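You operate a simulated robot arm through the tools that you are given. There is no shell and no other tool. Be economical: measure what you need, move in short steps, check, and stop when the job is done.

The job below is to be done with a simulated two-armed robot. You get a single attempt, and the scene is never put back.

JOB
Tie the roll in the cradle with the green tie wire and stand the 4 m tag in its holder.
Fine: clamp the mesh end before tying and leave it clamped; use the holder by the cradle; tags are in the green drawer, shut it again. Set down upright: what you pick out.

The check looks at the end state, three seconds after you hand in, the way a careful person would. Anything else that was tipped, shoved, dropped, spilled or broken makes it a failure.

ROBOT AND FRAMES
Two 7-joint arms with two-finger parallel grippers on one trunk, on a base that drives. Base frame: it is fixed to the floor where the robot stands at the start and does not move with it; the origin is under the middle of the robot, x ahead of it, y to its left, z up; the surface under the hand at the start is at about z = 82. Readings come in cm, rad, newtons and seconds.
The left shoulder is at the start at [5, 16.1, 119.8], the right one opposite. With the tool pointing down near the work surface each hand reaches from about 10 to 66 cm from the robot's upright axis, wherever it stands, measured 20 degrees to its own side. Places, roughly: black tie wire [70, -10, 100]; cradle clamp [40, -10, 100]; green drawer [40, -10, 70]; green tie wire [50, -30, 100]; tag holder by the cradle [30, -10, 80]. Payload 3.43 kg a hand.
The tool frame of a hand sits at the grasp point between the pads (the TCP): z along the fingers, y along the line on which they close. The tips reach 3 cm beyond it. Largest opening 9.4 cm; finger width 2.8, thickness 1; the body of the gripper, 5 by 9.6 cm, starts 5.5 cm behind the TCP.
Orientation is told as [roll, pitch, yaw] about the base's x, y, z axes, in that order, counted from this pose: with the fingers straight down and closing along the base's y, the tool's x points along the base's -x, its y along +y and its z along -z.

CONTROLS
- The arms move only by the tool nudge_tool. It takes "left_moves", "right_moves" or both (then of equal length, played together; a hand with none holds still); each is a list of rows, each an object (a shift or turn left out is 0, a gripper value left out holds the last) with "dp": the shift along the tool's x, y, z in cm, a list of three; "angular": the turn, a rotation vector about the tool's x, y, z in rad, a list of three; "jaw": the gripper command, from -1 (shut) to 1 (fully open), values between in proportion. In form: [{"dp": [dx, dy, dz], "angular": [rx, ry, rz], "jaw": jaw}, ...]. A call has 1 to 10 rows; each row is the pose to reach, as a shift and turn from the pose commanded when the call began, along the tool's axes at that moment. Rows are played at 5 a second. More than 5 cm and 0.15 rad between two rows, or a gripper value outside its range, and nothing of the call is played. A pose out of reach is approached as far as the arm can. The call stops where the force on the tool passes 40 N (or 10 N more than at its start, if that is more) or the arm is blocked; 0.2 s more then pass. The fingers move at their own pace (about 4.5 cm/s each) and stop on an object; they squeeze with about 26 N. The grip force told is the motor's: it shows also when the fingers shut on nothing. Time passes only in rows, and 0.2 s behind the last, so rows that repeat a pose let the fingers close. It gives the time, the measured TCP pose, the force on the tool (base axes), the opening and the grip force at its end, in the units of the frame above (readings bear some noise), with the torque about the TCP (base axes, N m) and any sound that the robot's microphone picked up.
- Cameras (640 x 400 px; columns grow to the right, rows downward): "scene" is now at [11.9, -2.51, 131.14]; the picture's right is [-0.29, -0.96, 0.00], its down [-0.64, 0.19, -0.75] and it looks along [0.71, -0.21, -0.67] (base axes); focal length 214 px, centre (320, 200). "left" rides on the left gripper at [7.6, -1.4, -10.2] in its tool frame; the picture's right is [0.18, 0.98, 0.00], its down [-0.75, 0.14, -0.64] and it looks along [-0.63, 0.12, 0.77] (tool axes); focal length 243 px, centre (320, 200). "right" rides on the right gripper at [7.6, 1.4, -10.2] in its tool frame; the picture's right is [-0.18, 0.98, 0.00], its down [-0.75, -0.14, -0.64] and it looks along [-0.63, -0.12, 0.77] (tool axes); focal length 243 px, centre (320, 200).
- capture(camera): a new picture of that camera. No time passes.
- raise_lower(by): slides the trunk up (or, below 0, down) by that many cm; the arms and the scene camera ride with it, the base frame stays. It gives what a move gives, with no picture.
- base_move(legs): drives the robot by 1 to 6 legs, each [ahead, left, turn to the left] in cm, cm and rad, along the robot's own axes; the way and the turn of a leg run together, so that a leg with both is an arc; at most 150 cm and 3.142 rad a leg. The arms and the cameras ride along, it lands a little off, and it stops where it bumps. It gives what a move gives.
- aim_head(pan, tilt): turns the head with the scene camera to pan (to the left, within 1.396 rad either way) and tilt (down, from -0.506 to 1.204), counted from straight ahead of the robot. It gives what a move gives.
- measure_at(camera, pixels): for up to 12 pixels [column, row] of the newest picture of that camera ("zoom" is the newest enlarged one), the place [x, y, z] in the base frame of the surface seen there, good to about 0.3 cm. No time passes.
- close_up(camera, box): a new picture of the part [left, top, right, bottom] of that camera's present view, enlarged. No time passes.
- job_done(): hands the job in; it is judged then, once.

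Work in short steps. Measure before you move; look again where a grasp or a placing could have gone wrong, and mend it. You have 80 turns and 62 pictures in all, those below and enlarged ones among them. Open the grippers and draw the arms clear of the work before you hand the job in, unless the task says otherwise; then end with one line.

The tools are called after "Emit:" by a JSON object that holds its "op" and its "data". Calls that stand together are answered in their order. nudge_tool: Moves the arms, as the interface text tells. Its arguments: {"type":"object","properties":{"left_moves":{"type":"array"},"right_moves":{"type":"array"}},"required":[]} The other tools are called the same way: raise_lower (by) slides the trunk up or down; base_move (legs) drives the base; aim_head (pan, tilt) turns the head that bears the scene camera; capture (camera) takes a picture; measure_at (camera, pixels) gives the place of the surface under pixels of a picture; close_up (camera, box) takes an enlarged picture of a part of a camera's view; job_done () hands the job in.

At the start:

```text
clock: 0.0
left_tcp_pos: [40.31, 8.14, 129.84]
left_orientation: [-0.003, -0.002, 0.001]
left_force: [0.0, 0.0, 0.3]
left_torque: [0.02, 0.01, -0.01]
left_opening: 9.42
left_finger_force: 0.1
right_tcp_pos: [32.73, -24.59, 124.14]
right_orientation: [0.0, 0.0, 0.0]
right_force: [-0.3, 0.0, 0.1]
right_torque: [-0.01, 0.01, 0.01]
right_opening: 9.37
right_finger_force: 0.1
trunk travel left (down, up): [-22.5, 4.2]
robot x, y, heading: [0.13, -0.39, -0.001]
head pan, tilt: [-0.29, 0.73]
```

scene: 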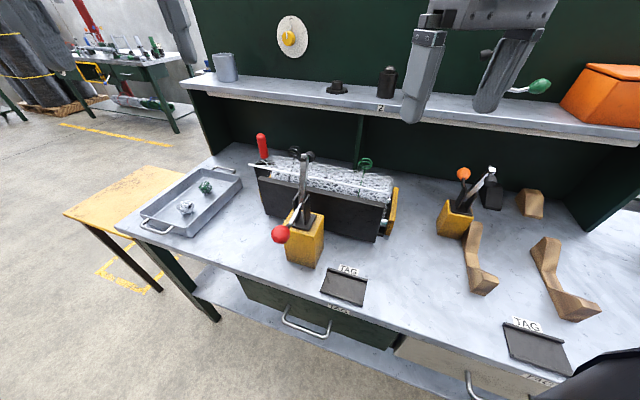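
right: 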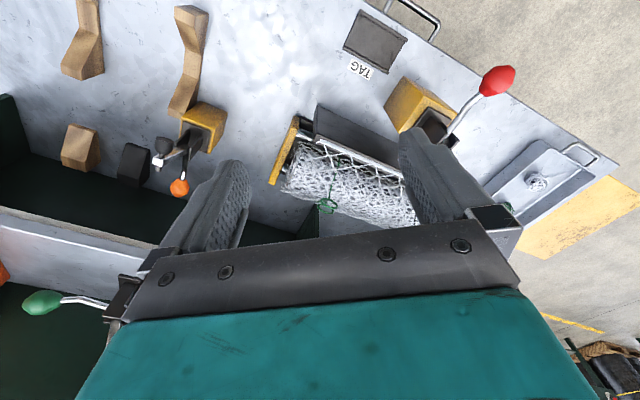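
left: 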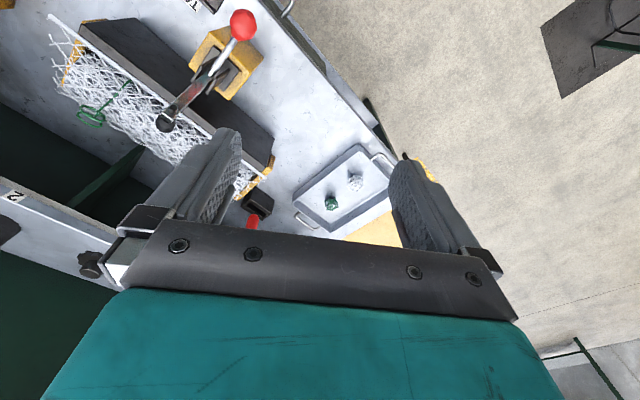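

The scene shows the cradle with a mesh roll around (330,185), a toggle clamp with a red knob (280,235), a green wire twist (365,163), a tag holder (343,287) and the drawer below it. I'll zoom in on the cradle and measure the key points.

Emit:
{"op": "close_up", "data": {"camera": "scene", "box": [230, 120, 420, 350]}}

Emit:
{"op": "measure_at", "data": {"camera": "scene", "pixels": [[365, 163], [280, 235], [303, 160], [343, 290], [308, 327], [305, 255], [388, 185], [265, 172], [262, 142], [205, 187], [294, 152], [350, 270]]}}

Emit:
{"op": "close_up", "data": {"camera": "right", "box": [250, 60, 550, 240]}}

Emit:
{"op": "close_up", "data": {"camera": "left", "box": [40, 0, 290, 240]}}

```text
1.74 times, centred on (325, 235) of scene
```

zoom: 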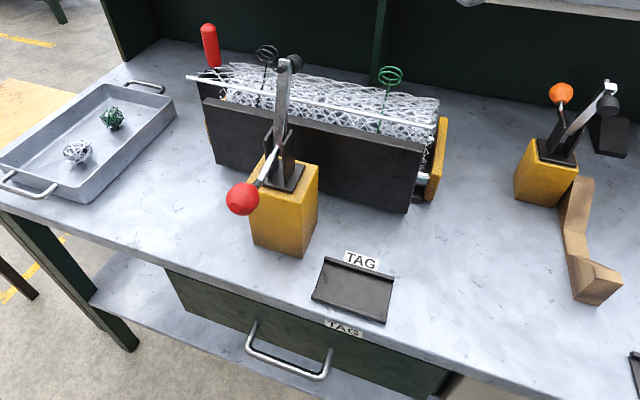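

```text
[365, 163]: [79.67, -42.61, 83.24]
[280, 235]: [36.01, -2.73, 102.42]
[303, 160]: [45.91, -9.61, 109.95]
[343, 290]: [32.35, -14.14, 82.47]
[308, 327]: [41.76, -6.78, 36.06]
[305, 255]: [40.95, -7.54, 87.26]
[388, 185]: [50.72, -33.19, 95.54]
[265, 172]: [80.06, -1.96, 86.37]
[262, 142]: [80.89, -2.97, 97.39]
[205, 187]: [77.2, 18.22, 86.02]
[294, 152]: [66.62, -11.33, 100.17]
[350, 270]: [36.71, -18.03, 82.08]
```

```text
2.13 times, centred on (400, 150) of right
```

zoom: 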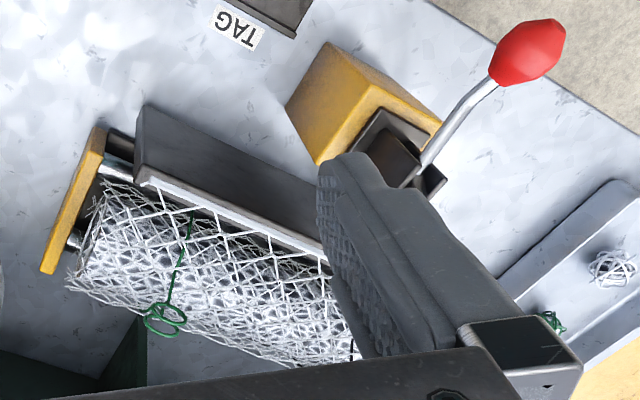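

```text
1.67 times, centred on (165, 120) of left
```

zoom: 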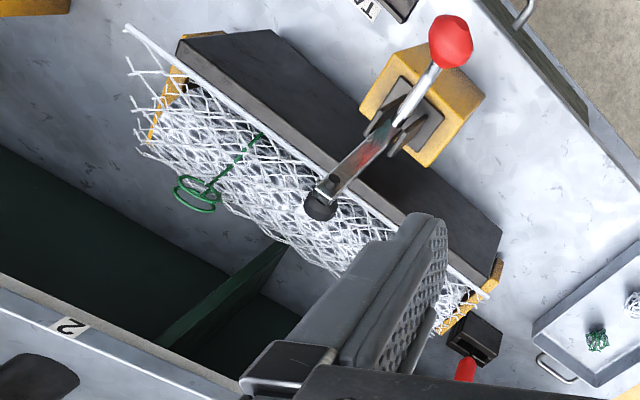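

I need to know how the clamp works, so I'll zoom tightly on it and on the wire loops.

Emit:
{"op": "close_up", "data": {"camera": "scene", "box": [262, 140, 342, 270]}}

Emit:
{"op": "close_up", "data": {"camera": "scene", "box": [335, 140, 415, 190]}}

Emit:
{"op": "close_up", "data": {"camera": "scene", "box": [430, 150, 530, 250]}}

Emit:
{"op": "close_up", "data": {"camera": "left", "box": [140, 0, 270, 140]}}

Emit:
{"op": "measure_at", "data": {"camera": "left", "pixels": [[243, 25], [221, 58], [165, 122], [180, 107], [222, 76], [92, 118], [120, 95], [100, 122], [80, 116], [220, 40], [255, 222], [256, 200]]}}

```text
3.08 times, centred on (302, 205) of scene
```

zoom: 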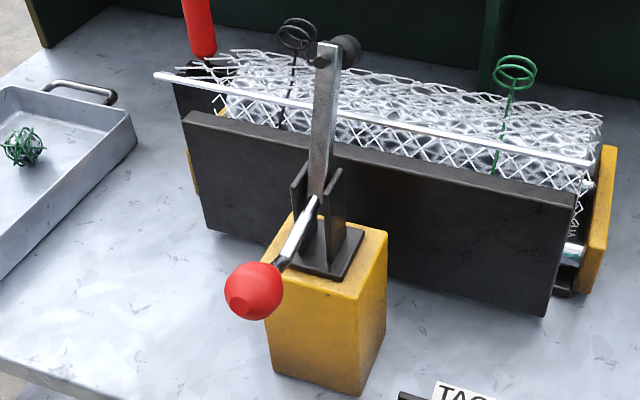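

```text
8.00 times, centred on (375, 165) of scene
```

zoom: 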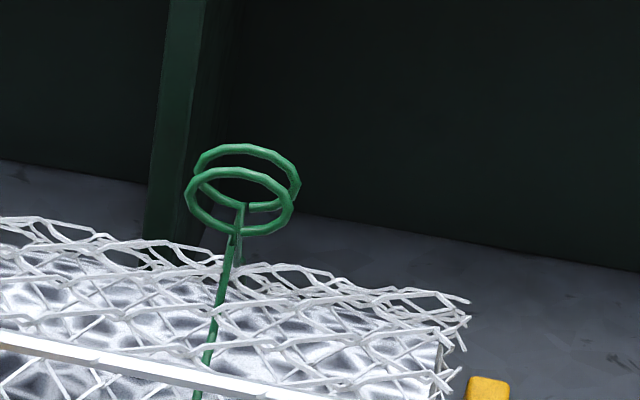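

```text
4.00 times, centred on (480, 200) of scene
```

zoom: 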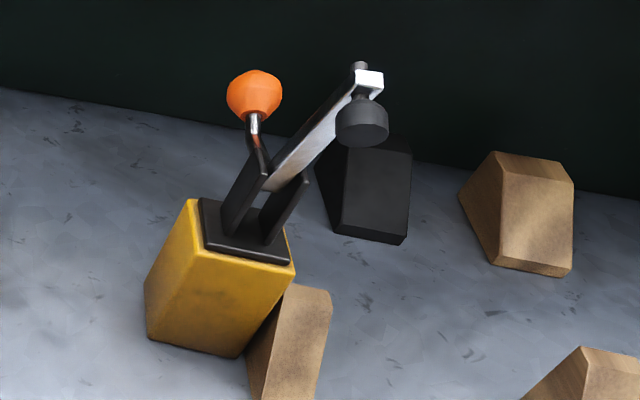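

```text
2.86 times, centred on (205, 70) of left
```

zoom: 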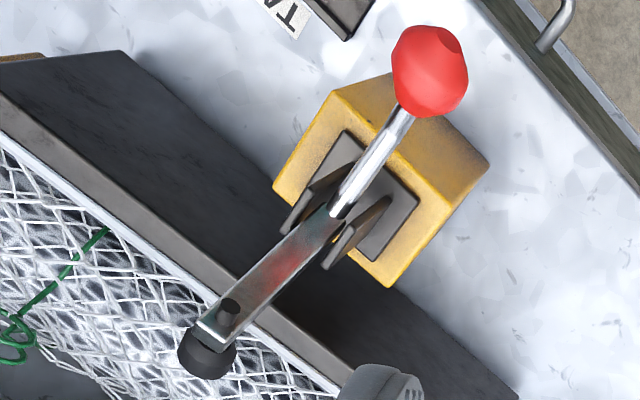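

```text
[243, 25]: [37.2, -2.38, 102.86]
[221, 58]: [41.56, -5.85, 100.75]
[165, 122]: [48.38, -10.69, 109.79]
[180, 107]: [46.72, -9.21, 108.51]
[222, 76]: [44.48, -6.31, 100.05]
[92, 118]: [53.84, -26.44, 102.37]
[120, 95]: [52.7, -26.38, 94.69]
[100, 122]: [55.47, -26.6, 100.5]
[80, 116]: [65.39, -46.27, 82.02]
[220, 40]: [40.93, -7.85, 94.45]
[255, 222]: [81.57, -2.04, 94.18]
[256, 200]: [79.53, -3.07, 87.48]
```

The clamp is open: its bar is raised and its handle lies back towards me. Closing it should mean swinging the red knob up and over, so I'll measure along the handle and bar to find the pivot.

Emit:
{"op": "measure_at", "data": {"camera": "scene", "pixels": [[280, 228], [280, 240], [274, 234], [286, 235], [291, 222], [298, 208], [302, 200], [303, 190], [304, 175], [304, 157], [312, 155], [310, 225]]}}

Emit:
{"op": "measure_at", "data": {"camera": "left", "pixels": [[60, 20], [250, 30], [236, 20], [232, 45], [226, 52], [210, 75], [196, 90], [168, 118], [160, 128], [100, 40], [200, 130], [262, 160]]}}

Emit:
{"op": "measure_at", "data": {"camera": "scene", "pixels": [[309, 330], [287, 315], [331, 328], [250, 285], [385, 340], [243, 275], [390, 335], [345, 308], [320, 300], [330, 270], [368, 275], [362, 304]]}}

```text
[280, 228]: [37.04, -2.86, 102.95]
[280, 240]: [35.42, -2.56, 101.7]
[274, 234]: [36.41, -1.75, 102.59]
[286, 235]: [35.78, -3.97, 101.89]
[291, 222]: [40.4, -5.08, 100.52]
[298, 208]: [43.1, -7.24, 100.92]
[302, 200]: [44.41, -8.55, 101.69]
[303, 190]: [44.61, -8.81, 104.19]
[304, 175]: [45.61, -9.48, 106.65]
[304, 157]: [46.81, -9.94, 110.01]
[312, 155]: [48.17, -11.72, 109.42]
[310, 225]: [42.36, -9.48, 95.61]
```

```text
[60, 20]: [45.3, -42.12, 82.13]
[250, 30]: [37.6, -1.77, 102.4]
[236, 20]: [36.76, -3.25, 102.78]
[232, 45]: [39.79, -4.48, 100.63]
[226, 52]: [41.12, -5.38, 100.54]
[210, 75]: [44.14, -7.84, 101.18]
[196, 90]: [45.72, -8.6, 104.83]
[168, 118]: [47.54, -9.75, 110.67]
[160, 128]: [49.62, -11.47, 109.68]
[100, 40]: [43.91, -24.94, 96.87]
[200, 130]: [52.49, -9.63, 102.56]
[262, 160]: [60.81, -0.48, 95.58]
```

```text
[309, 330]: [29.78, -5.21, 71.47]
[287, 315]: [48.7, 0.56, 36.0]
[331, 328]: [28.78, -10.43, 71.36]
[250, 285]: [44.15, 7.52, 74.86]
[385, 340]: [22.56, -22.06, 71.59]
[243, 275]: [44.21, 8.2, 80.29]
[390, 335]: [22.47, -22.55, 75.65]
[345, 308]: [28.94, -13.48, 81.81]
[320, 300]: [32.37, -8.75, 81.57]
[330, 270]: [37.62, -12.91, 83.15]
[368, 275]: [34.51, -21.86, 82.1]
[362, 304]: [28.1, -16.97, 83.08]
```

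The bench edge runs at about -0.62 rad to the robot, and the clamp, cradle and drawer are all aligned with it. The robot is about 31 cm from the edge, so I'll turn it to face the bench squarely.

Emit:
{"op": "base_move", "data": {"legs": [[0, 0, -0.62]]}}

Emit:
{"op": "aim_head", "data": {"pan": 0.2, "tilt": 0.8}}

Emit:
{"op": "capture", "data": {"camera": "scene"}}

Emit:
{"op": "capture", "data": {"camera": "left"}}

```text
clock: 2.1
left_tcp_pos: [37.36, -16.85, 129.83]
left_orientation: [0.0, -0.001, -0.618]
left_force: [0.4, -0.1, -0.5]
left_torque: [0.01, -0.01, -0.02]
left_opening: 9.42
left_finger_force: 0.0
right_tcp_pos: [12.32, -39.09, 124.27]
right_orientation: [0.001, 0.0, -0.623]
right_force: [-0.2, -0.1, 0.3]
right_torque: [-0.01, -0.01, -0.03]
right_opening: 9.42
right_finger_force: 0.0
trunk travel left (down, up): [-22.5, 4.2]
robot x, y, heading: [-0.28, -0.05, -0.618]
head pan, tilt: [-0.29, 0.73]
```

```text
clock: 3.0
left_tcp_pos: [37.43, -16.82, 129.9]
left_orientation: [-0.002, 0.0, -0.62]
left_force: [-1.0, -0.5, -0.1]
left_torque: [0.0, 0.03, 0.01]
left_opening: 9.4
left_finger_force: 0.1
right_tcp_pos: [12.37, -39.02, 124.27]
right_orientation: [0.0, 0.0, -0.62]
right_force: [0.0, -0.3, 0.1]
right_torque: [0.03, 0.01, 0.02]
right_opening: 9.39
right_finger_force: 0.0
trunk travel left (down, up): [-22.5, 4.2]
robot x, y, heading: [-0.16, 0.28, -0.621]
head pan, tilt: [0.201, 0.799]
```

```text
51 pictures are left
```

scene: 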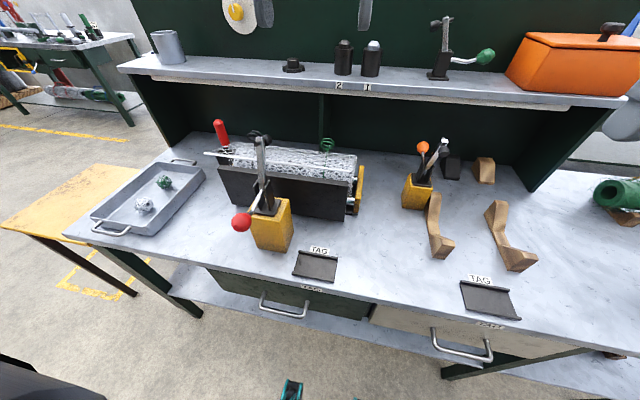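

```text
50 pictures are left
```

left: 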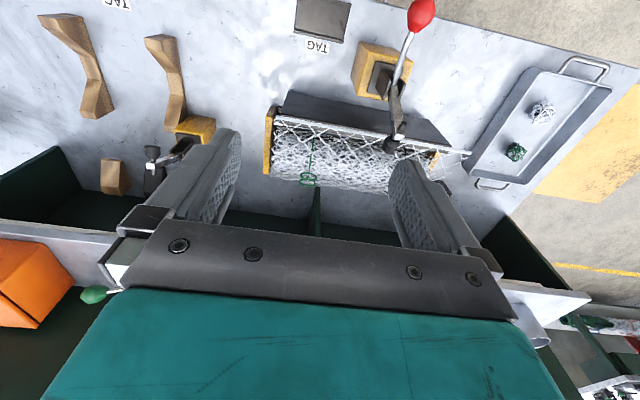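

The robot is now square to the bench. I'll move the open left hand above the red knob, whose centre is about [37.2,-2.7,101.2].

Emit:
{"op": "nudge_tool", "data": {"left_moves": [{"dp": [1.7, 2.3, 3.6], "jaw": 1}, {"dp": [3.4, 4.6, 7.2]}, {"dp": [5.1, 6.9, 10.8]}, {"dp": [6.8, 9.2, 14.4]}, {"dp": [8.4, 11.35, 17.9]}, {"dp": [8.4, 11.35, 17.9]}]}}

Emit:
{"op": "capture", "data": {"camera": "left"}}

Emit:
{"op": "measure_at", "data": {"camera": "scene", "pixels": [[242, 222], [237, 222], [247, 222], [242, 217], [242, 227], [252, 213]]}}

```text
clock: 4.4
left_tcp_pos: [37.19, -2.82, 112.09]
left_orientation: [-0.001, -0.003, -0.621]
left_force: [0.4, -0.1, -0.5]
left_torque: [0.0, 0.02, 0.0]
left_opening: 9.4
left_finger_force: 0.1
right_tcp_pos: [12.26, -39.14, 124.25]
right_orientation: [0.0, -0.001, -0.622]
right_force: [-0.6, 0.0, 0.0]
right_torque: [0.0, 0.03, -0.04]
right_opening: 9.38
right_finger_force: 0.1
trunk travel left (down, up): [-22.5, 4.2]
robot x, y, heading: [0.12, -0.18, -0.619]
head pan, tilt: [0.201, 0.799]
```

```text
49 pictures are left
```

left: 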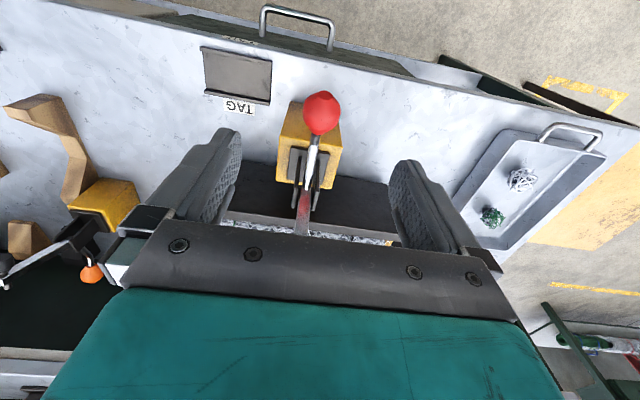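

```text
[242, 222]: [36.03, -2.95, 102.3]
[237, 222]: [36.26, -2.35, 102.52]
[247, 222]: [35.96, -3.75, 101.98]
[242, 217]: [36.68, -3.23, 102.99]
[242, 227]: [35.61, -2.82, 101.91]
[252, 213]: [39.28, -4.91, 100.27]
```

The knob is centred between the fingers at (322,113). I'll descend to z≈101.2 and close on it.

Emit:
{"op": "nudge_tool", "data": {"left_moves": [{"dp": [0, 0, 3.7]}, {"dp": [0, 0, 7.4]}, {"dp": [0, 0, 10.9]}, {"dp": [0, 0, 10.9], "jaw": -1}, {"dp": [0, 0, 10.9]}, {"dp": [0, 0, 10.9]}, {"dp": [0, 0, 10.9]}, {"dp": [0, 0, 10.9]}]}}

Emit:
{"op": "capture", "data": {"camera": "left"}}

```text
clock: 6.2
left_tcp_pos: [37.2, -2.76, 101.0]
left_orientation: [0.0, -0.001, -0.619]
left_force: [4.8, 7.0, -0.3]
left_torque: [0.08, -0.06, 0.1]
left_opening: 3.28
left_finger_force: 40.5
right_tcp_pos: [12.38, -39.0, 124.21]
right_orientation: [-0.002, 0.0, -0.621]
right_force: [0.3, -0.1, -0.2]
right_torque: [0.01, 0.02, -0.02]
right_opening: 9.4
right_finger_force: 0.0
trunk travel left (down, up): [-22.5, 4.2]
robot x, y, heading: [0.17, 0.35, -0.62]
head pan, tilt: [0.201, 0.799]
```

```text
48 pictures are left
```

left: 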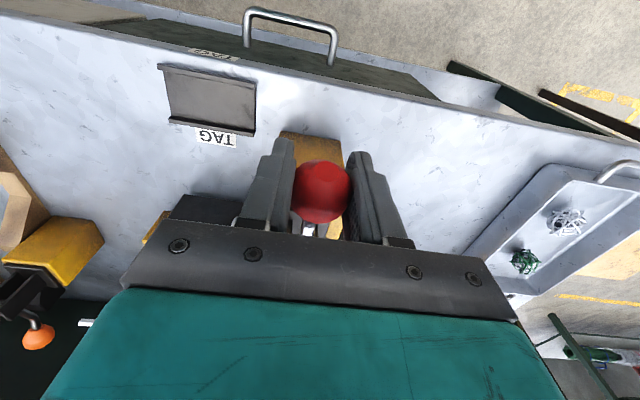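

The knob is gripped at a 3.28 cm opening. I'll start the arc up and over with a small part first and watch the forces.

Emit:
{"op": "nudge_tool", "data": {"left_moves": [{"dp": [-0.17, 0, -0.72]}, {"dp": [-0.38, 0, -1.42]}, {"dp": [-0.67, 0, -2.11]}, {"dp": [-1.01, 0, -2.77]}]}}

```text
clock: 7.2
left_tcp_pos: [37.72, -2.96, 103.89]
left_orientation: [0.001, 0.008, -0.623]
left_force: [-19.2, 23.6, -8.5]
left_torque: [0.78, 0.87, 0.05]
left_opening: 3.28
left_finger_force: 44.4
right_tcp_pos: [12.11, -38.88, 124.38]
right_orientation: [-0.003, -0.004, -0.621]
right_force: [-0.1, 0.2, 0.0]
right_torque: [-0.03, 0.04, 0.02]
right_opening: 9.39
right_finger_force: 0.1
trunk travel left (down, up): [-22.5, 4.2]
robot x, y, heading: [-0.11, 0.22, -0.623]
head pan, tilt: [0.201, 0.799]
```

The reaction pushes back along -n, so the arc is centred higher, near z≈101 with r≈8.5. I'll carry on along the corrected arc.

Emit:
{"op": "nudge_tool", "data": {"left_moves": [{"dp": [0.2, 0, -0.8]}, {"dp": [-0.13, 0, -1.48]}, {"dp": [-0.53, 0, -2.1]}, {"dp": [-0.98, 0, -2.69]}]}}

```text
clock: 8.2
left_tcp_pos: [38.62, -3.75, 106.64]
left_orientation: [-0.002, 0.001, -0.62]
left_force: [-9.6, 18.6, -4.1]
left_torque: [0.81, 0.95, -0.09]
left_opening: 3.28
left_finger_force: 45.4
right_tcp_pos: [12.14, -38.92, 124.31]
right_orientation: [-0.002, -0.002, -0.622]
right_force: [-0.2, 0.2, 0.3]
right_torque: [0.02, 0.0, 0.03]
right_opening: 9.38
right_finger_force: 0.0
trunk travel left (down, up): [-22.5, 4.2]
robot x, y, heading: [0.3, -0.12, -0.618]
head pan, tilt: [0.201, 0.799]
```

Forces remain moderate and the knob is following. I'll continue the arc to about 60°.

Emit:
{"op": "nudge_tool", "data": {"left_moves": [{"dp": [-0.3, 0.2, -0.55]}, {"dp": [-0.7, 0.2, -1.04]}, {"dp": [-1.3, 0.2, -1.6]}, {"dp": [-1.93, 0.2, -2.08]}, {"dp": [-2.6, 0.2, -2.5]}]}}

Emit:
{"op": "capture", "data": {"camera": "scene"}}

```text
clock: 9.4
left_tcp_pos: [40.82, -5.25, 109.25]
left_orientation: [-0.003, -0.002, -0.621]
left_force: [-14.5, 6.8, 10.2]
left_torque: [0.87, 0.97, 0.09]
left_opening: 3.26
left_finger_force: 44.8
right_tcp_pos: [11.95, -38.96, 124.3]
right_orientation: [0.0, -0.002, -0.62]
right_force: [-0.2, -0.5, -0.6]
right_torque: [0.01, -0.01, 0.02]
right_opening: 9.38
right_finger_force: 0.1
trunk travel left (down, up): [-22.5, 4.2]
robot x, y, heading: [0.01, 0.02, -0.62]
head pan, tilt: [0.201, 0.799]
```

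```text
47 pictures are left
```

scene: 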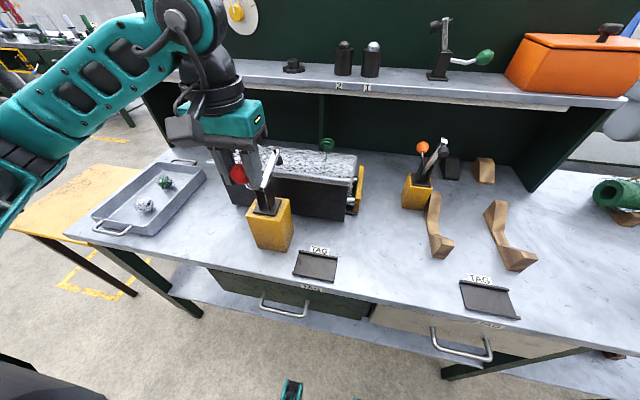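

The bar is visibly swinging down. I'll continue to about 75°.

Emit:
{"op": "nudge_tool", "data": {"left_moves": [{"dp": [-0.5, 0, -0.45]}, {"dp": [-1.0, 0, -0.83]}, {"dp": [-1.8, 0, -1.15]}, {"dp": [-2.6, 0, -1.41]}]}}

Emit:
{"op": "close_up", "data": {"camera": "scene", "box": [200, 120, 370, 260]}}

```text
clock: 10.4
left_tcp_pos: [42.82, -6.64, 110.48]
left_orientation: [-0.001, 0.005, -0.625]
left_force: [-26.1, 9.2, -9.7]
left_torque: [0.65, 0.57, -0.06]
left_opening: 3.28
left_finger_force: 45.4
right_tcp_pos: [12.13, -39.02, 124.24]
right_orientation: [0.001, -0.001, -0.622]
right_force: [-0.2, -0.5, 0.5]
right_torque: [0.01, 0.01, 0.03]
right_opening: 9.41
right_finger_force: 0.0
trunk travel left (down, up): [-22.5, 4.2]
robot x, y, heading: [-0.12, 0.35, -0.624]
head pan, tilt: [0.201, 0.799]
```

```text
2.86 times, centred on (285, 190) of scene
```

zoom: 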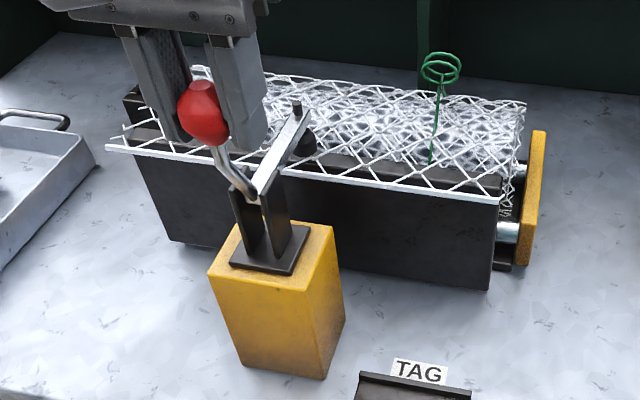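

The foot is just above the mesh end. I'll push a little further for full closure, until force or a click stops it.

Emit:
{"op": "nudge_tool", "data": {"left_moves": [{"dp": [-0.5, 0, -0.1]}, {"dp": [-1.0, 0, -0.18]}, {"dp": [-1.5, 0, -0.22]}, {"dp": [-2.0, 0, -0.22]}, {"dp": [-2.5, 0, -0.22]}]}}

Emit:
{"op": "close_up", "data": {"camera": "scene", "box": [200, 120, 370, 260]}}

```text
clock: 10.8
left_tcp_pos: [42.8, -6.58, 110.53]
left_orientation: [-0.003, 0.009, -0.631]
left_force: [-11.5, 8.6, 2.7]
left_torque: [-0.47, -0.18, -0.05]
left_opening: 3.31
left_finger_force: 45.2
right_tcp_pos: [12.08, -39.03, 124.36]
right_orientation: [0.0, -0.002, -0.62]
right_force: [-0.5, -0.2, -0.5]
right_torque: [-0.01, 0.0, 0.01]
right_opening: 9.4
right_finger_force: 0.1
trunk travel left (down, up): [-22.5, 4.2]
robot x, y, heading: [-0.27, -0.14, -0.622]
head pan, tilt: [0.201, 0.799]
stopped in row 1 (left hand): the force on the tool passed its limit at 44 N (the readings are from after the stop); the commanded pose is now the measured one
```

```text
2.86 times, centred on (285, 190) of scene
```

zoom: 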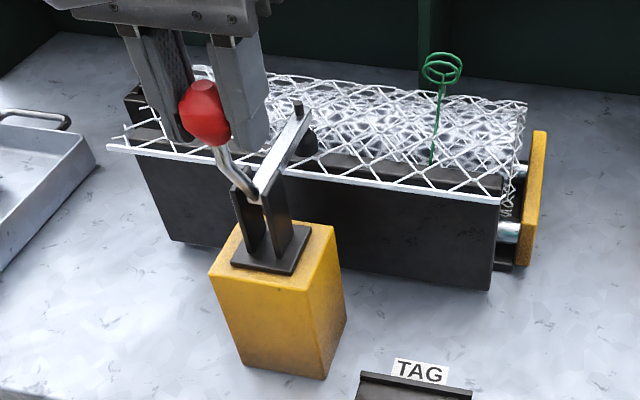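

It stopped at 44 N. I'll check closely whether the foot is pressed on the mesh.

Emit:
{"op": "close_up", "data": {"camera": "scene", "box": [255, 145, 325, 195]}}

Emit:
{"op": "measure_at", "data": {"camera": "zoom", "pixels": [[300, 130], [350, 40], [350, 90], [390, 110], [380, 140], [420, 170], [360, 180], [250, 240]]}}

Emit:
{"op": "capture", "data": {"camera": "left"}}

```text
8.00 times, centred on (290, 170) of scene
```

zoom: 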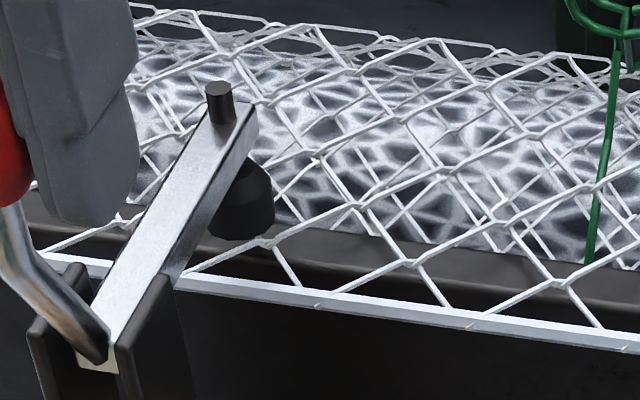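

```text
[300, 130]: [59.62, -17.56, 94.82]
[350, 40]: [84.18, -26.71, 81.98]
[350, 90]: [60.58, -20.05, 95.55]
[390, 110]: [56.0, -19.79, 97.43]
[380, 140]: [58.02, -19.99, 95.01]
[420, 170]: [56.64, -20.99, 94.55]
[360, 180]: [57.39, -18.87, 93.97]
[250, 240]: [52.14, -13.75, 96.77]
```

```text
43 pictures are left
```

left: 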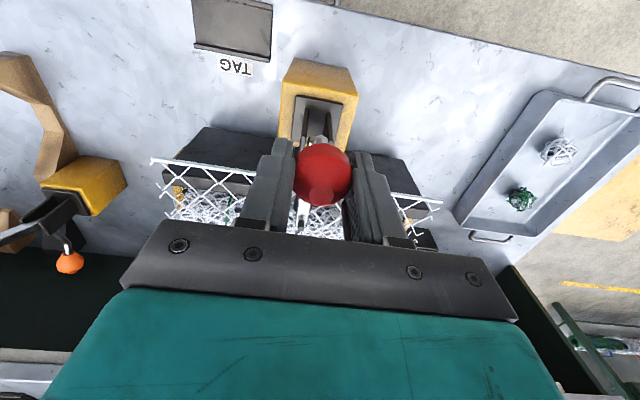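

The foot's bottom at (240,238) sits at wall-top height, about z 96.8, so it is pressing the mesh. I'll release the knob and see whether the clamp holds.

Emit:
{"op": "nudge_tool", "data": {"left_moves": [{"dp": [0, 0, 0], "jaw": 0}, {"dp": [0, 0, 0]}, {"dp": [0, 0, 0]}, {"dp": [0, 0, -3]}, {"dp": [0, 0, -6]}, {"dp": [0, 0, -9]}, {"dp": [0, 0, -9]}]}}

Emit:
{"op": "close_up", "data": {"camera": "scene", "box": [200, 110, 360, 210]}}

Emit:
{"op": "measure_at", "data": {"camera": "zoom", "pixels": [[330, 175], [355, 130], [300, 260], [225, 140], [165, 160], [543, 50], [540, 30], [520, 60]]}}

```text
clock: 12.4
left_tcp_pos: [43.21, -6.71, 119.34]
left_orientation: [-0.001, 0.008, -0.626]
left_force: [0.4, 0.7, -0.2]
left_torque: [0.01, 0.04, 0.02]
left_opening: 4.71
left_finger_force: 0.0
right_tcp_pos: [12.33, -39.03, 124.17]
right_orientation: [0.001, 0.0, -0.62]
right_force: [0.3, 0.6, 0.9]
right_torque: [-0.01, 0.01, -0.01]
right_opening: 9.39
right_finger_force: 0.2
trunk travel left (down, up): [-22.5, 4.2]
robot x, y, heading: [-0.41, 0.01, -0.619]
head pan, tilt: [0.201, 0.799]
```

```text
4.00 times, centred on (280, 160) of scene
```

zoom: 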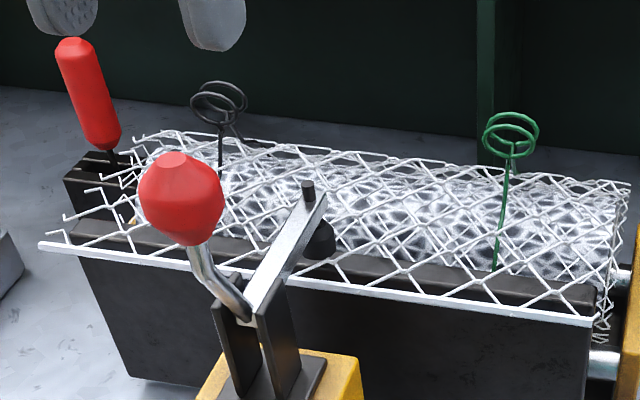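

```text
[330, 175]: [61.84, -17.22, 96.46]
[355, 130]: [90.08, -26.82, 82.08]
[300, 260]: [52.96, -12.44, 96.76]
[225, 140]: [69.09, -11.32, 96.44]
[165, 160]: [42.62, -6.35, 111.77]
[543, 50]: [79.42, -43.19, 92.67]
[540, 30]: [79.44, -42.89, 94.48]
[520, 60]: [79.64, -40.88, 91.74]
```

The clamp stays closed. Next I'll look closely at the red-handled tool in its black block (90,100 in the zoom) and at the green loops, to work out how tying is done.

Emit:
{"op": "close_up", "data": {"camera": "scene", "box": [205, 115, 255, 165]}}

Emit:
{"op": "capture", "data": {"camera": "left"}}

Emit:
{"op": "close_up", "data": {"camera": "scene", "box": [310, 130, 345, 190]}}

Emit:
{"op": "measure_at", "data": {"camera": "zoom", "pixels": [[295, 50], [340, 50], [320, 85], [290, 72], [355, 72], [310, 150], [300, 200], [290, 260], [316, 110]]}}

```text
8.00 times, centred on (230, 140) of scene
```

zoom: 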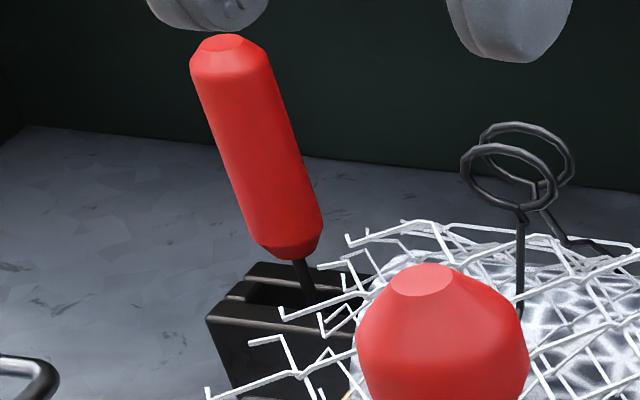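

```text
40 pictures are left
```

left: 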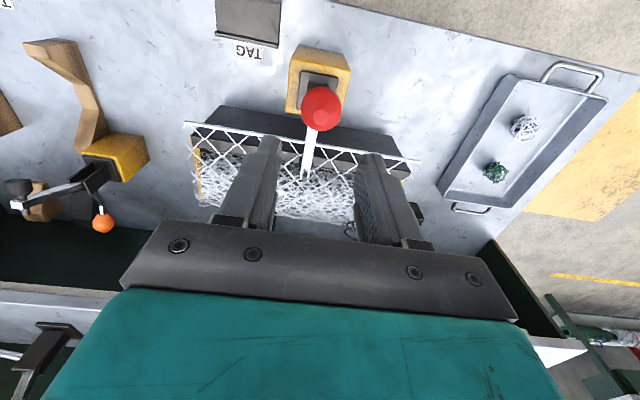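

```text
6.67 times, centred on (328, 160) of scene
```

zoom: 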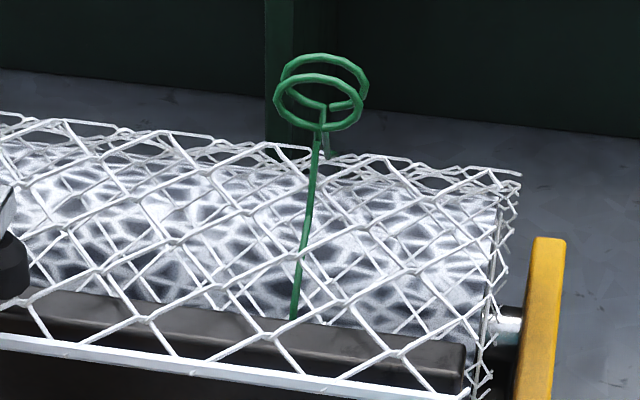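

```text
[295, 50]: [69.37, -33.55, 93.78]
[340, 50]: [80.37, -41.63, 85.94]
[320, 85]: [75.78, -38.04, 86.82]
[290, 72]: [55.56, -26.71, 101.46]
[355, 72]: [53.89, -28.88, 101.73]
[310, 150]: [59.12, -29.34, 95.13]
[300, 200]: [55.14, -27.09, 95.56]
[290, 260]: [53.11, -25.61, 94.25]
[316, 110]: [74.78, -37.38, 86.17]
```

Green loop rings are near [55,-27.8,101.5] and about 2.9 cm wide. Before reaching out there I'll measure the shelf edge above.

Emit:
{"op": "measure_at", "data": {"camera": "scene", "pixels": [[300, 92], [340, 95], [320, 80], [420, 100], [260, 85], [220, 140], [222, 158], [325, 110]]}}

Emit:
{"op": "nudge_tool", "data": {"left_moves": [{"dp": [-2.6, -2.2, -1], "jaw": 1}, {"dp": [-5.2, -4.4, -1]}, {"dp": [-7.8, -6.6, -1]}, {"dp": [-10.4, -8.8, -1]}, {"dp": [-11, -10, -1]}, {"dp": [-11, -10, -1]}]}}

Emit:
{"op": "capture", "data": {"camera": "left"}}

```text
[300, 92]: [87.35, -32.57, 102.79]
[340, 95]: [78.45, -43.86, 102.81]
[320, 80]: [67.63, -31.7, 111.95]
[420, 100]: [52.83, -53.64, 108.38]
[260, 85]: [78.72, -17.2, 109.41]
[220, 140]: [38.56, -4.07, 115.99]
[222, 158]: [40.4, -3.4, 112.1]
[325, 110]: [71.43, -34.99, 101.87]
```

```text
clock: 13.8
left_tcp_pos: [46.17, -21.61, 120.26]
left_orientation: [-0.002, 0.009, -0.625]
left_force: [-0.1, -0.3, -0.4]
left_torque: [0.01, -0.01, 0.03]
left_opening: 9.41
left_finger_force: 0.1
right_tcp_pos: [12.22, -38.98, 124.2]
right_orientation: [0.0, -0.001, -0.621]
right_force: [0.5, -0.6, -0.1]
right_torque: [-0.01, 0.01, 0.01]
right_opening: 9.38
right_finger_force: 0.0
trunk travel left (down, up): [-22.5, 4.2]
robot x, y, heading: [-0.22, -0.13, -0.615]
head pan, tilt: [0.201, 0.799]
```

```text
38 pictures are left
```

left: 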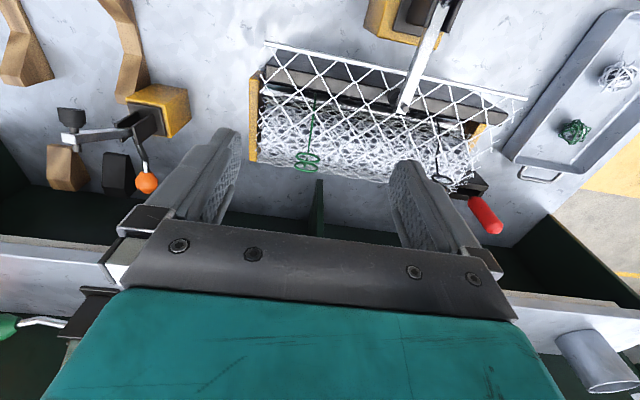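

The loops show at (307,163) in the left view. I'll zoom in and measure them.

Emit:
{"op": "close_up", "data": {"camera": "left", "box": [285, 90, 345, 185]}}

Emit:
{"op": "measure_at", "data": {"camera": "left", "pixels": [[297, 154], [307, 151], [317, 157], [308, 161], [295, 166], [306, 171], [317, 170], [318, 163], [310, 125], [316, 105], [299, 168], [312, 142]]}}

```text
4.21 times, centred on (315, 138) of left
```

zoom: 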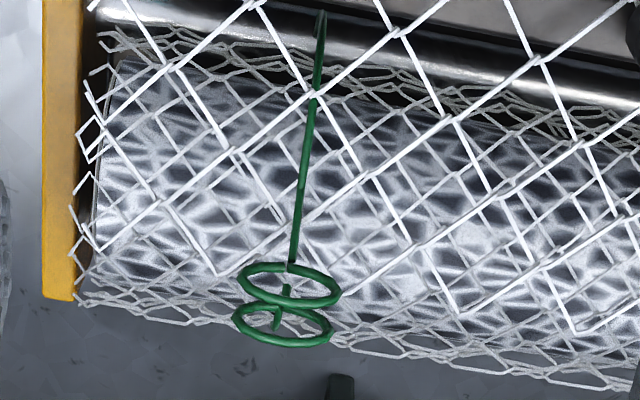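

```text
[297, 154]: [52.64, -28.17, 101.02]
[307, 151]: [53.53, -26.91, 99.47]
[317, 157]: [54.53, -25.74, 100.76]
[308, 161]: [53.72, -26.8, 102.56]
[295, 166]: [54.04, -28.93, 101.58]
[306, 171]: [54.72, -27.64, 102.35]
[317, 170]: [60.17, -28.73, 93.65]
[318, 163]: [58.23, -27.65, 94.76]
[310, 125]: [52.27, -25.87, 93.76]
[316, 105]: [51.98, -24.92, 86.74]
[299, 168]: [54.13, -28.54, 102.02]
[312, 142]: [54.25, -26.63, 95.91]
```

The two rings stand nearly upright, side by side along n, centred about [54.2,-27.3,101]. I'll bring the open left hand over them at z 108.

Emit:
{"op": "nudge_tool", "data": {"left_moves": [{"dp": [-3.3, 0, 3]}, {"dp": [-6.6, 0, 6]}, {"dp": [-9.86, 0, 9]}, {"dp": [-9.86, 0, 12.2]}, {"dp": [-9.86, 0, 12.2]}]}}

Emit:
{"op": "capture", "data": {"camera": "left"}}

```text
clock: 15.0
left_tcp_pos: [53.91, -27.11, 108.02]
left_orientation: [-0.003, 0.009, -0.627]
left_force: [0.3, -0.1, 0.0]
left_torque: [0.01, 0.01, -0.02]
left_opening: 9.37
left_finger_force: 0.1
right_tcp_pos: [12.25, -39.01, 124.25]
right_orientation: [-0.001, -0.001, -0.62]
right_force: [0.1, -0.2, 0.6]
right_torque: [-0.02, 0.0, 0.0]
right_opening: 9.38
right_finger_force: 0.0
trunk travel left (down, up): [-22.5, 4.2]
robot x, y, heading: [-0.07, -0.33, -0.626]
head pan, tilt: [0.201, 0.799]
```

```text
36 pictures are left
```

left: 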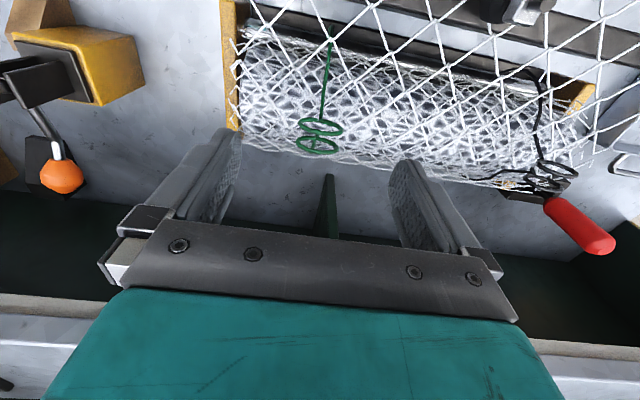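

The rings appear at (320,127) and (317,145). I'll re-measure them from this closer view.

Emit:
{"op": "measure_at", "data": {"camera": "left", "pixels": [[300, 126], [319, 119], [342, 129], [321, 135], [298, 143], [316, 137], [337, 147], [316, 153], [318, 131], [330, 153], [327, 100], [322, 121]]}}

Emit:
{"op": "close_up", "data": {"camera": "left", "box": [280, 80, 360, 170]}}

```text
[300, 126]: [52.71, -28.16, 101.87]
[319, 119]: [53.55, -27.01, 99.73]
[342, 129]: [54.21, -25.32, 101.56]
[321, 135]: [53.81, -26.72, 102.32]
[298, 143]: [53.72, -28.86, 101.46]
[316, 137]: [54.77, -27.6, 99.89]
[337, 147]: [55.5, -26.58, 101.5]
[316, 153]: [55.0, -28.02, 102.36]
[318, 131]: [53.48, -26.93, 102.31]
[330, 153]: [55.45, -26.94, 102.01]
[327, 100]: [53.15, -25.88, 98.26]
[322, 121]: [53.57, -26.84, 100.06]
```

```text
4.44 times, centred on (320, 125) of left
```

zoom: 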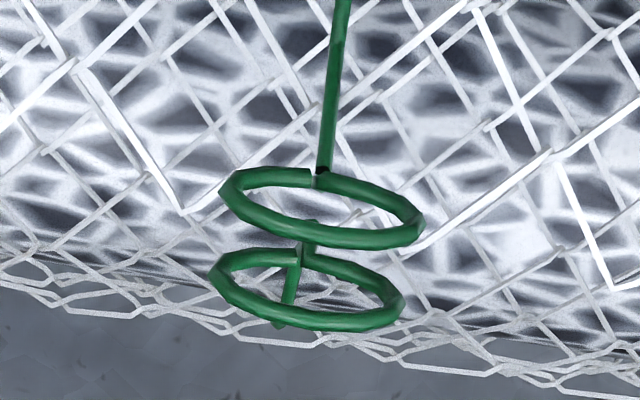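

Ring geometry is confirmed: bottoms at 99.7, tops at 102.4, midpoint [54.1,-27.3]. I'll descend to z≈101.3 and close.

Emit:
{"op": "nudge_tool", "data": {"left_moves": [{"dp": [-0.25, 0, 3.4]}, {"dp": [-0.25, 0, 6.7]}, {"dp": [-0.25, 0, 6.7], "jaw": -1}, {"dp": [-0.25, 0, 6.7]}, {"dp": [-0.25, 0, 6.7]}, {"dp": [-0.25, 0, 6.7]}, {"dp": [-0.25, 0, 6.7]}]}}

Emit:
{"op": "capture", "data": {"camera": "left"}}

```text
clock: 16.6
left_tcp_pos: [54.36, -27.23, 101.46]
left_orientation: [-0.002, 0.009, -0.626]
left_force: [-0.7, -0.2, -1.4]
left_torque: [-0.04, -0.31, -0.03]
left_opening: 3.84
left_finger_force: 45.6
right_tcp_pos: [12.13, -39.05, 124.2]
right_orientation: [0.001, 0.0, -0.621]
right_force: [0.4, 0.2, 0.5]
right_torque: [-0.03, 0.01, -0.04]
right_opening: 9.41
right_finger_force: 0.1
trunk travel left (down, up): [-22.5, 4.2]
robot x, y, heading: [0.02, 0.0, -0.619]
head pan, tilt: [0.201, 0.799]
```

```text
34 pictures are left
```

left: 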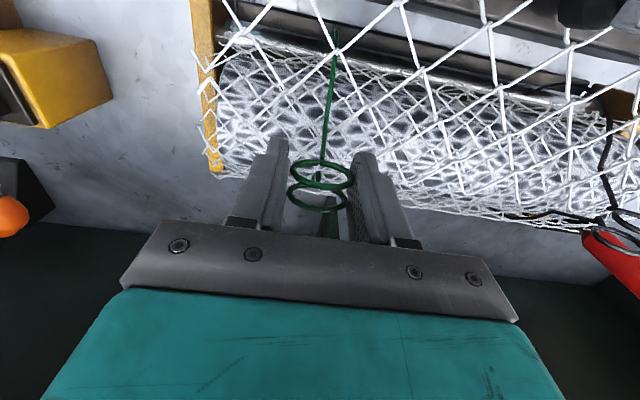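

Both rings are gripped at a 3.84 cm opening. I'll twist clockwise seen from above, about 0.6 rad first, and check the torque.

Emit:
{"op": "nudge_tool", "data": {"left_moves": [{"angular": [0, 0, 0.12]}, {"angular": [0, 0, 0.24]}, {"angular": [0, 0, 0.36]}, {"angular": [0, 0, 0.48]}, {"angular": [0, 0, 0.6]}]}}

Emit:
{"op": "capture", "data": {"camera": "left"}}

```text
clock: 17.8
left_tcp_pos: [54.22, -27.18, 101.29]
left_orientation: [-0.006, 0.005, -1.105]
left_force: [-0.1, 2.7, 4.4]
left_torque: [1.35, 0.2, 0.0]
left_opening: 3.82
left_finger_force: 45.1
left hand out of reach, approached as far as the arm can: row 5
right_tcp_pos: [12.19, -38.92, 124.25]
right_orientation: [0.0, 0.0, -0.618]
right_force: [-0.5, 0.8, -0.1]
right_torque: [0.0, -0.03, -0.01]
right_opening: 9.41
right_finger_force: 0.1
trunk travel left (down, up): [-22.5, 4.2]
robot x, y, heading: [-0.25, 0.27, -0.62]
head pan, tilt: [0.201, 0.799]
```

```text
33 pictures are left
```

left: 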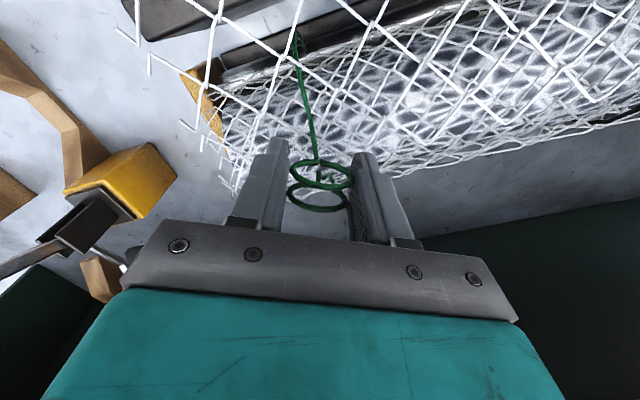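

The rings turned with the gripper, but the left wrist stops at yaw -1.1 in this direction. I'll open, check that the wire keeps its twist, and rotate back the other way for a new bite.

Emit:
{"op": "nudge_tool", "data": {"left_moves": [{"jaw": 1}, {"dp": [0, 0, 0]}, {"dp": [0, 0, 0]}, {"dp": [0, 0, -1]}, {"dp": [0, 0, -1], "angular": [0, 0, -0.14]}, {"dp": [0, 0, -1], "angular": [0, 0, -0.28]}, {"dp": [0, 0, -1], "angular": [0, 0, -0.42]}, {"dp": [0, 0, -1], "angular": [0, 0, -0.48]}]}}

Emit:
{"op": "capture", "data": {"camera": "left"}}

```text
clock: 19.6
left_tcp_pos: [54.28, -27.25, 102.28]
left_orientation: [-0.003, 0.008, -0.624]
left_force: [-0.7, 0.5, -0.7]
left_torque: [-0.03, 0.01, 0.01]
left_opening: 9.41
left_finger_force: 0.0
right_tcp_pos: [12.27, -39.08, 124.24]
right_orientation: [0.001, 0.0, -0.621]
right_force: [1.1, -0.1, 1.1]
right_torque: [0.02, 0.0, -0.03]
right_opening: 9.39
right_finger_force: 0.0
trunk travel left (down, up): [-22.5, 4.2]
robot x, y, heading: [0.04, 0.17, -0.619]
head pan, tilt: [0.201, 0.799]
```

```text
32 pictures are left
```

left: 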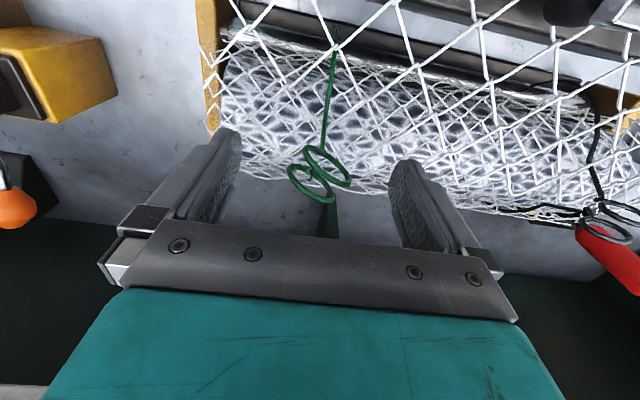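

The wire kept its twist. I'll rotate the open hand counter-clockwise about 2.6 rad for a long clockwise stroke.

Emit:
{"op": "nudge_tool", "data": {"left_moves": [{"angular": [0, 0, -0.145]}, {"angular": [0, 0, -0.29]}, {"angular": [0, 0, -0.435]}, {"angular": [0, 0, -0.58]}, {"angular": [0, 0, -0.725]}, {"angular": [0, 0, -0.87]}, {"angular": [0, 0, -1.015]}, {"angular": [0, 0, -1.16]}, {"angular": [0, 0, -1.305]}, {"angular": [0, 0, -1.45]}]}}

Emit:
{"op": "nudge_tool", "data": {"left_moves": [{"angular": [0, 0, -0.145]}, {"angular": [0, 0, -0.29]}, {"angular": [0, 0, -0.435]}, {"angular": [0, 0, -0.58]}, {"angular": [0, 0, -0.725]}, {"angular": [0, 0, -0.87]}, {"angular": [0, 0, -1.015]}, {"angular": [0, 0, -1.16]}]}}

Emit:
{"op": "capture", "data": {"camera": "scene"}}

```text
clock: 21.8
left_tcp_pos: [54.27, -27.22, 102.36]
left_orientation: [0.009, 0.004, 0.828]
left_force: [-0.4, 0.8, 0.2]
left_torque: [-0.02, 0.0, 0.01]
left_opening: 9.39
left_finger_force: 0.0
right_tcp_pos: [12.33, -39.03, 124.09]
right_orientation: [0.001, 0.0, -0.621]
right_force: [0.1, -0.1, 0.0]
right_torque: [-0.02, -0.01, -0.02]
right_opening: 9.4
right_finger_force: 0.0
trunk travel left (down, up): [-22.5, 4.2]
robot x, y, heading: [-0.22, 0.28, -0.624]
head pan, tilt: [0.201, 0.799]
```

```text
clock: 23.6
left_tcp_pos: [54.23, -27.33, 102.41]
left_orientation: [0.005, -0.008, 1.99]
left_force: [-0.3, 0.6, -0.5]
left_torque: [-0.04, 0.0, -0.01]
left_opening: 9.39
left_finger_force: 0.0
right_tcp_pos: [12.3, -39.18, 124.21]
right_orientation: [0.0, -0.001, -0.62]
right_force: [0.6, -0.2, -0.4]
right_torque: [-0.01, 0.05, -0.06]
right_opening: 9.4
right_finger_force: 0.1
trunk travel left (down, up): [-22.5, 4.2]
robot x, y, heading: [-0.08, -0.09, -0.626]
head pan, tilt: [0.201, 0.799]
```

```text
31 pictures are left
```

scene: 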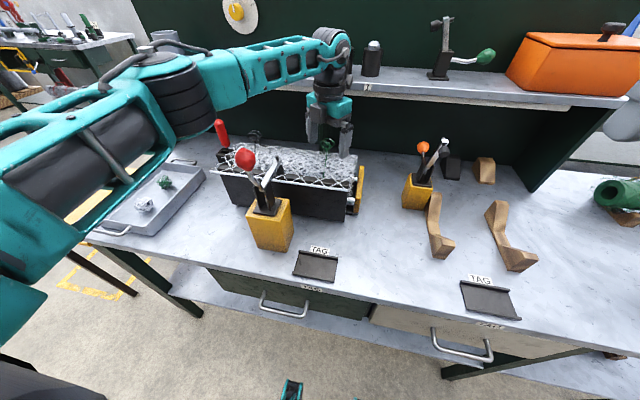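

The hand reached yaw 1.99 with no contact. I'll lower, grip and twist clockwise about 3.05 rad, back to near the limit.

Emit:
{"op": "nudge_tool", "data": {"left_moves": [{"dp": [0, 0, 1]}, {"dp": [0, 0, 1], "jaw": -1}, {"dp": [0, 0, 1]}, {"dp": [0, 0, 1]}, {"dp": [0, 0, 1]}, {"dp": [0, 0, 1]}, {"dp": [0, 0, 1], "angular": [0, 0, 0.145]}, {"dp": [0, 0, 1], "angular": [0, 0, 0.29]}, {"dp": [0, 0, 1], "angular": [0, 0, 0.435]}, {"dp": [0, 0, 1], "angular": [0, 0, 0.58]}]}}

Emit:
{"op": "nudge_tool", "data": {"left_moves": [{"angular": [0, 0, 0.145]}, {"angular": [0, 0, 0.29]}, {"angular": [0, 0, 0.435]}, {"angular": [0, 0, 0.58]}, {"angular": [0, 0, 0.725]}, {"angular": [0, 0, 0.87]}, {"angular": [0, 0, 1.015]}, {"angular": [0, 0, 1.16]}, {"angular": [0, 0, 1.305]}, {"angular": [0, 0, 1.45]}]}}

Emit:
{"op": "nudge_tool", "data": {"left_moves": [{"angular": [0, 0, 0.145]}, {"angular": [0, 0, 0.29]}, {"angular": [0, 0, 0.435]}, {"angular": [0, 0, 0.58]}, {"angular": [0, 0, 0.725]}, {"angular": [0, 0, 0.87]}, {"angular": [0, 0, 1.0]}]}}

Emit:
{"op": "capture", "data": {"camera": "left"}}

```text
clock: 25.8
left_tcp_pos: [54.23, -27.26, 101.4]
left_orientation: [0.006, -0.003, 1.403]
left_force: [-3.0, 0.4, -2.4]
left_torque: [0.91, -1.27, 0.01]
left_opening: 3.86
left_finger_force: 45.0
right_tcp_pos: [12.31, -39.12, 124.34]
right_orientation: [0.001, 0.0, -0.622]
right_force: [-0.8, -0.9, -0.6]
right_torque: [-0.02, 0.02, -0.02]
right_opening: 9.4
right_finger_force: 0.0
trunk travel left (down, up): [-22.5, 4.2]
robot x, y, heading: [0.13, 0.1, -0.622]
head pan, tilt: [0.201, 0.799]
```

```text
clock: 28.0
left_tcp_pos: [54.26, -27.26, 101.29]
left_orientation: [0.003, 0.009, -0.048]
left_force: [-2.9, 3.2, -2.5]
left_torque: [0.79, -0.35, 0.0]
left_opening: 3.85
left_finger_force: 45.2
right_tcp_pos: [12.34, -39.07, 124.16]
right_orientation: [0.0, 0.0, -0.621]
right_force: [-0.3, 0.4, -0.6]
right_torque: [0.01, 0.02, -0.02]
right_opening: 9.4
right_finger_force: 0.1
trunk travel left (down, up): [-22.5, 4.2]
robot x, y, heading: [-0.23, -0.13, -0.622]
head pan, tilt: [0.201, 0.799]
```

```text
clock: 29.6
left_tcp_pos: [54.29, -27.22, 101.36]
left_orientation: [-0.007, 0.006, -1.048]
left_force: [-3.4, 6.7, -1.7]
left_torque: [1.27, -0.63, 0.06]
left_opening: 3.81
left_finger_force: 44.9
right_tcp_pos: [12.24, -39.07, 124.24]
right_orientation: [0.002, -0.002, -0.621]
right_force: [-0.3, -0.1, 0.0]
right_torque: [0.0, 0.0, 0.0]
right_opening: 9.42
right_finger_force: 0.1
trunk travel left (down, up): [-22.5, 4.2]
robot x, y, heading: [-0.17, 0.07, -0.623]
head pan, tilt: [0.201, 0.799]
```

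```text
30 pictures are left
```

left: 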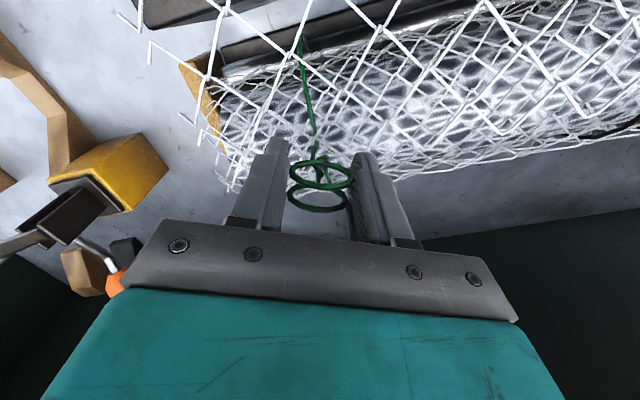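

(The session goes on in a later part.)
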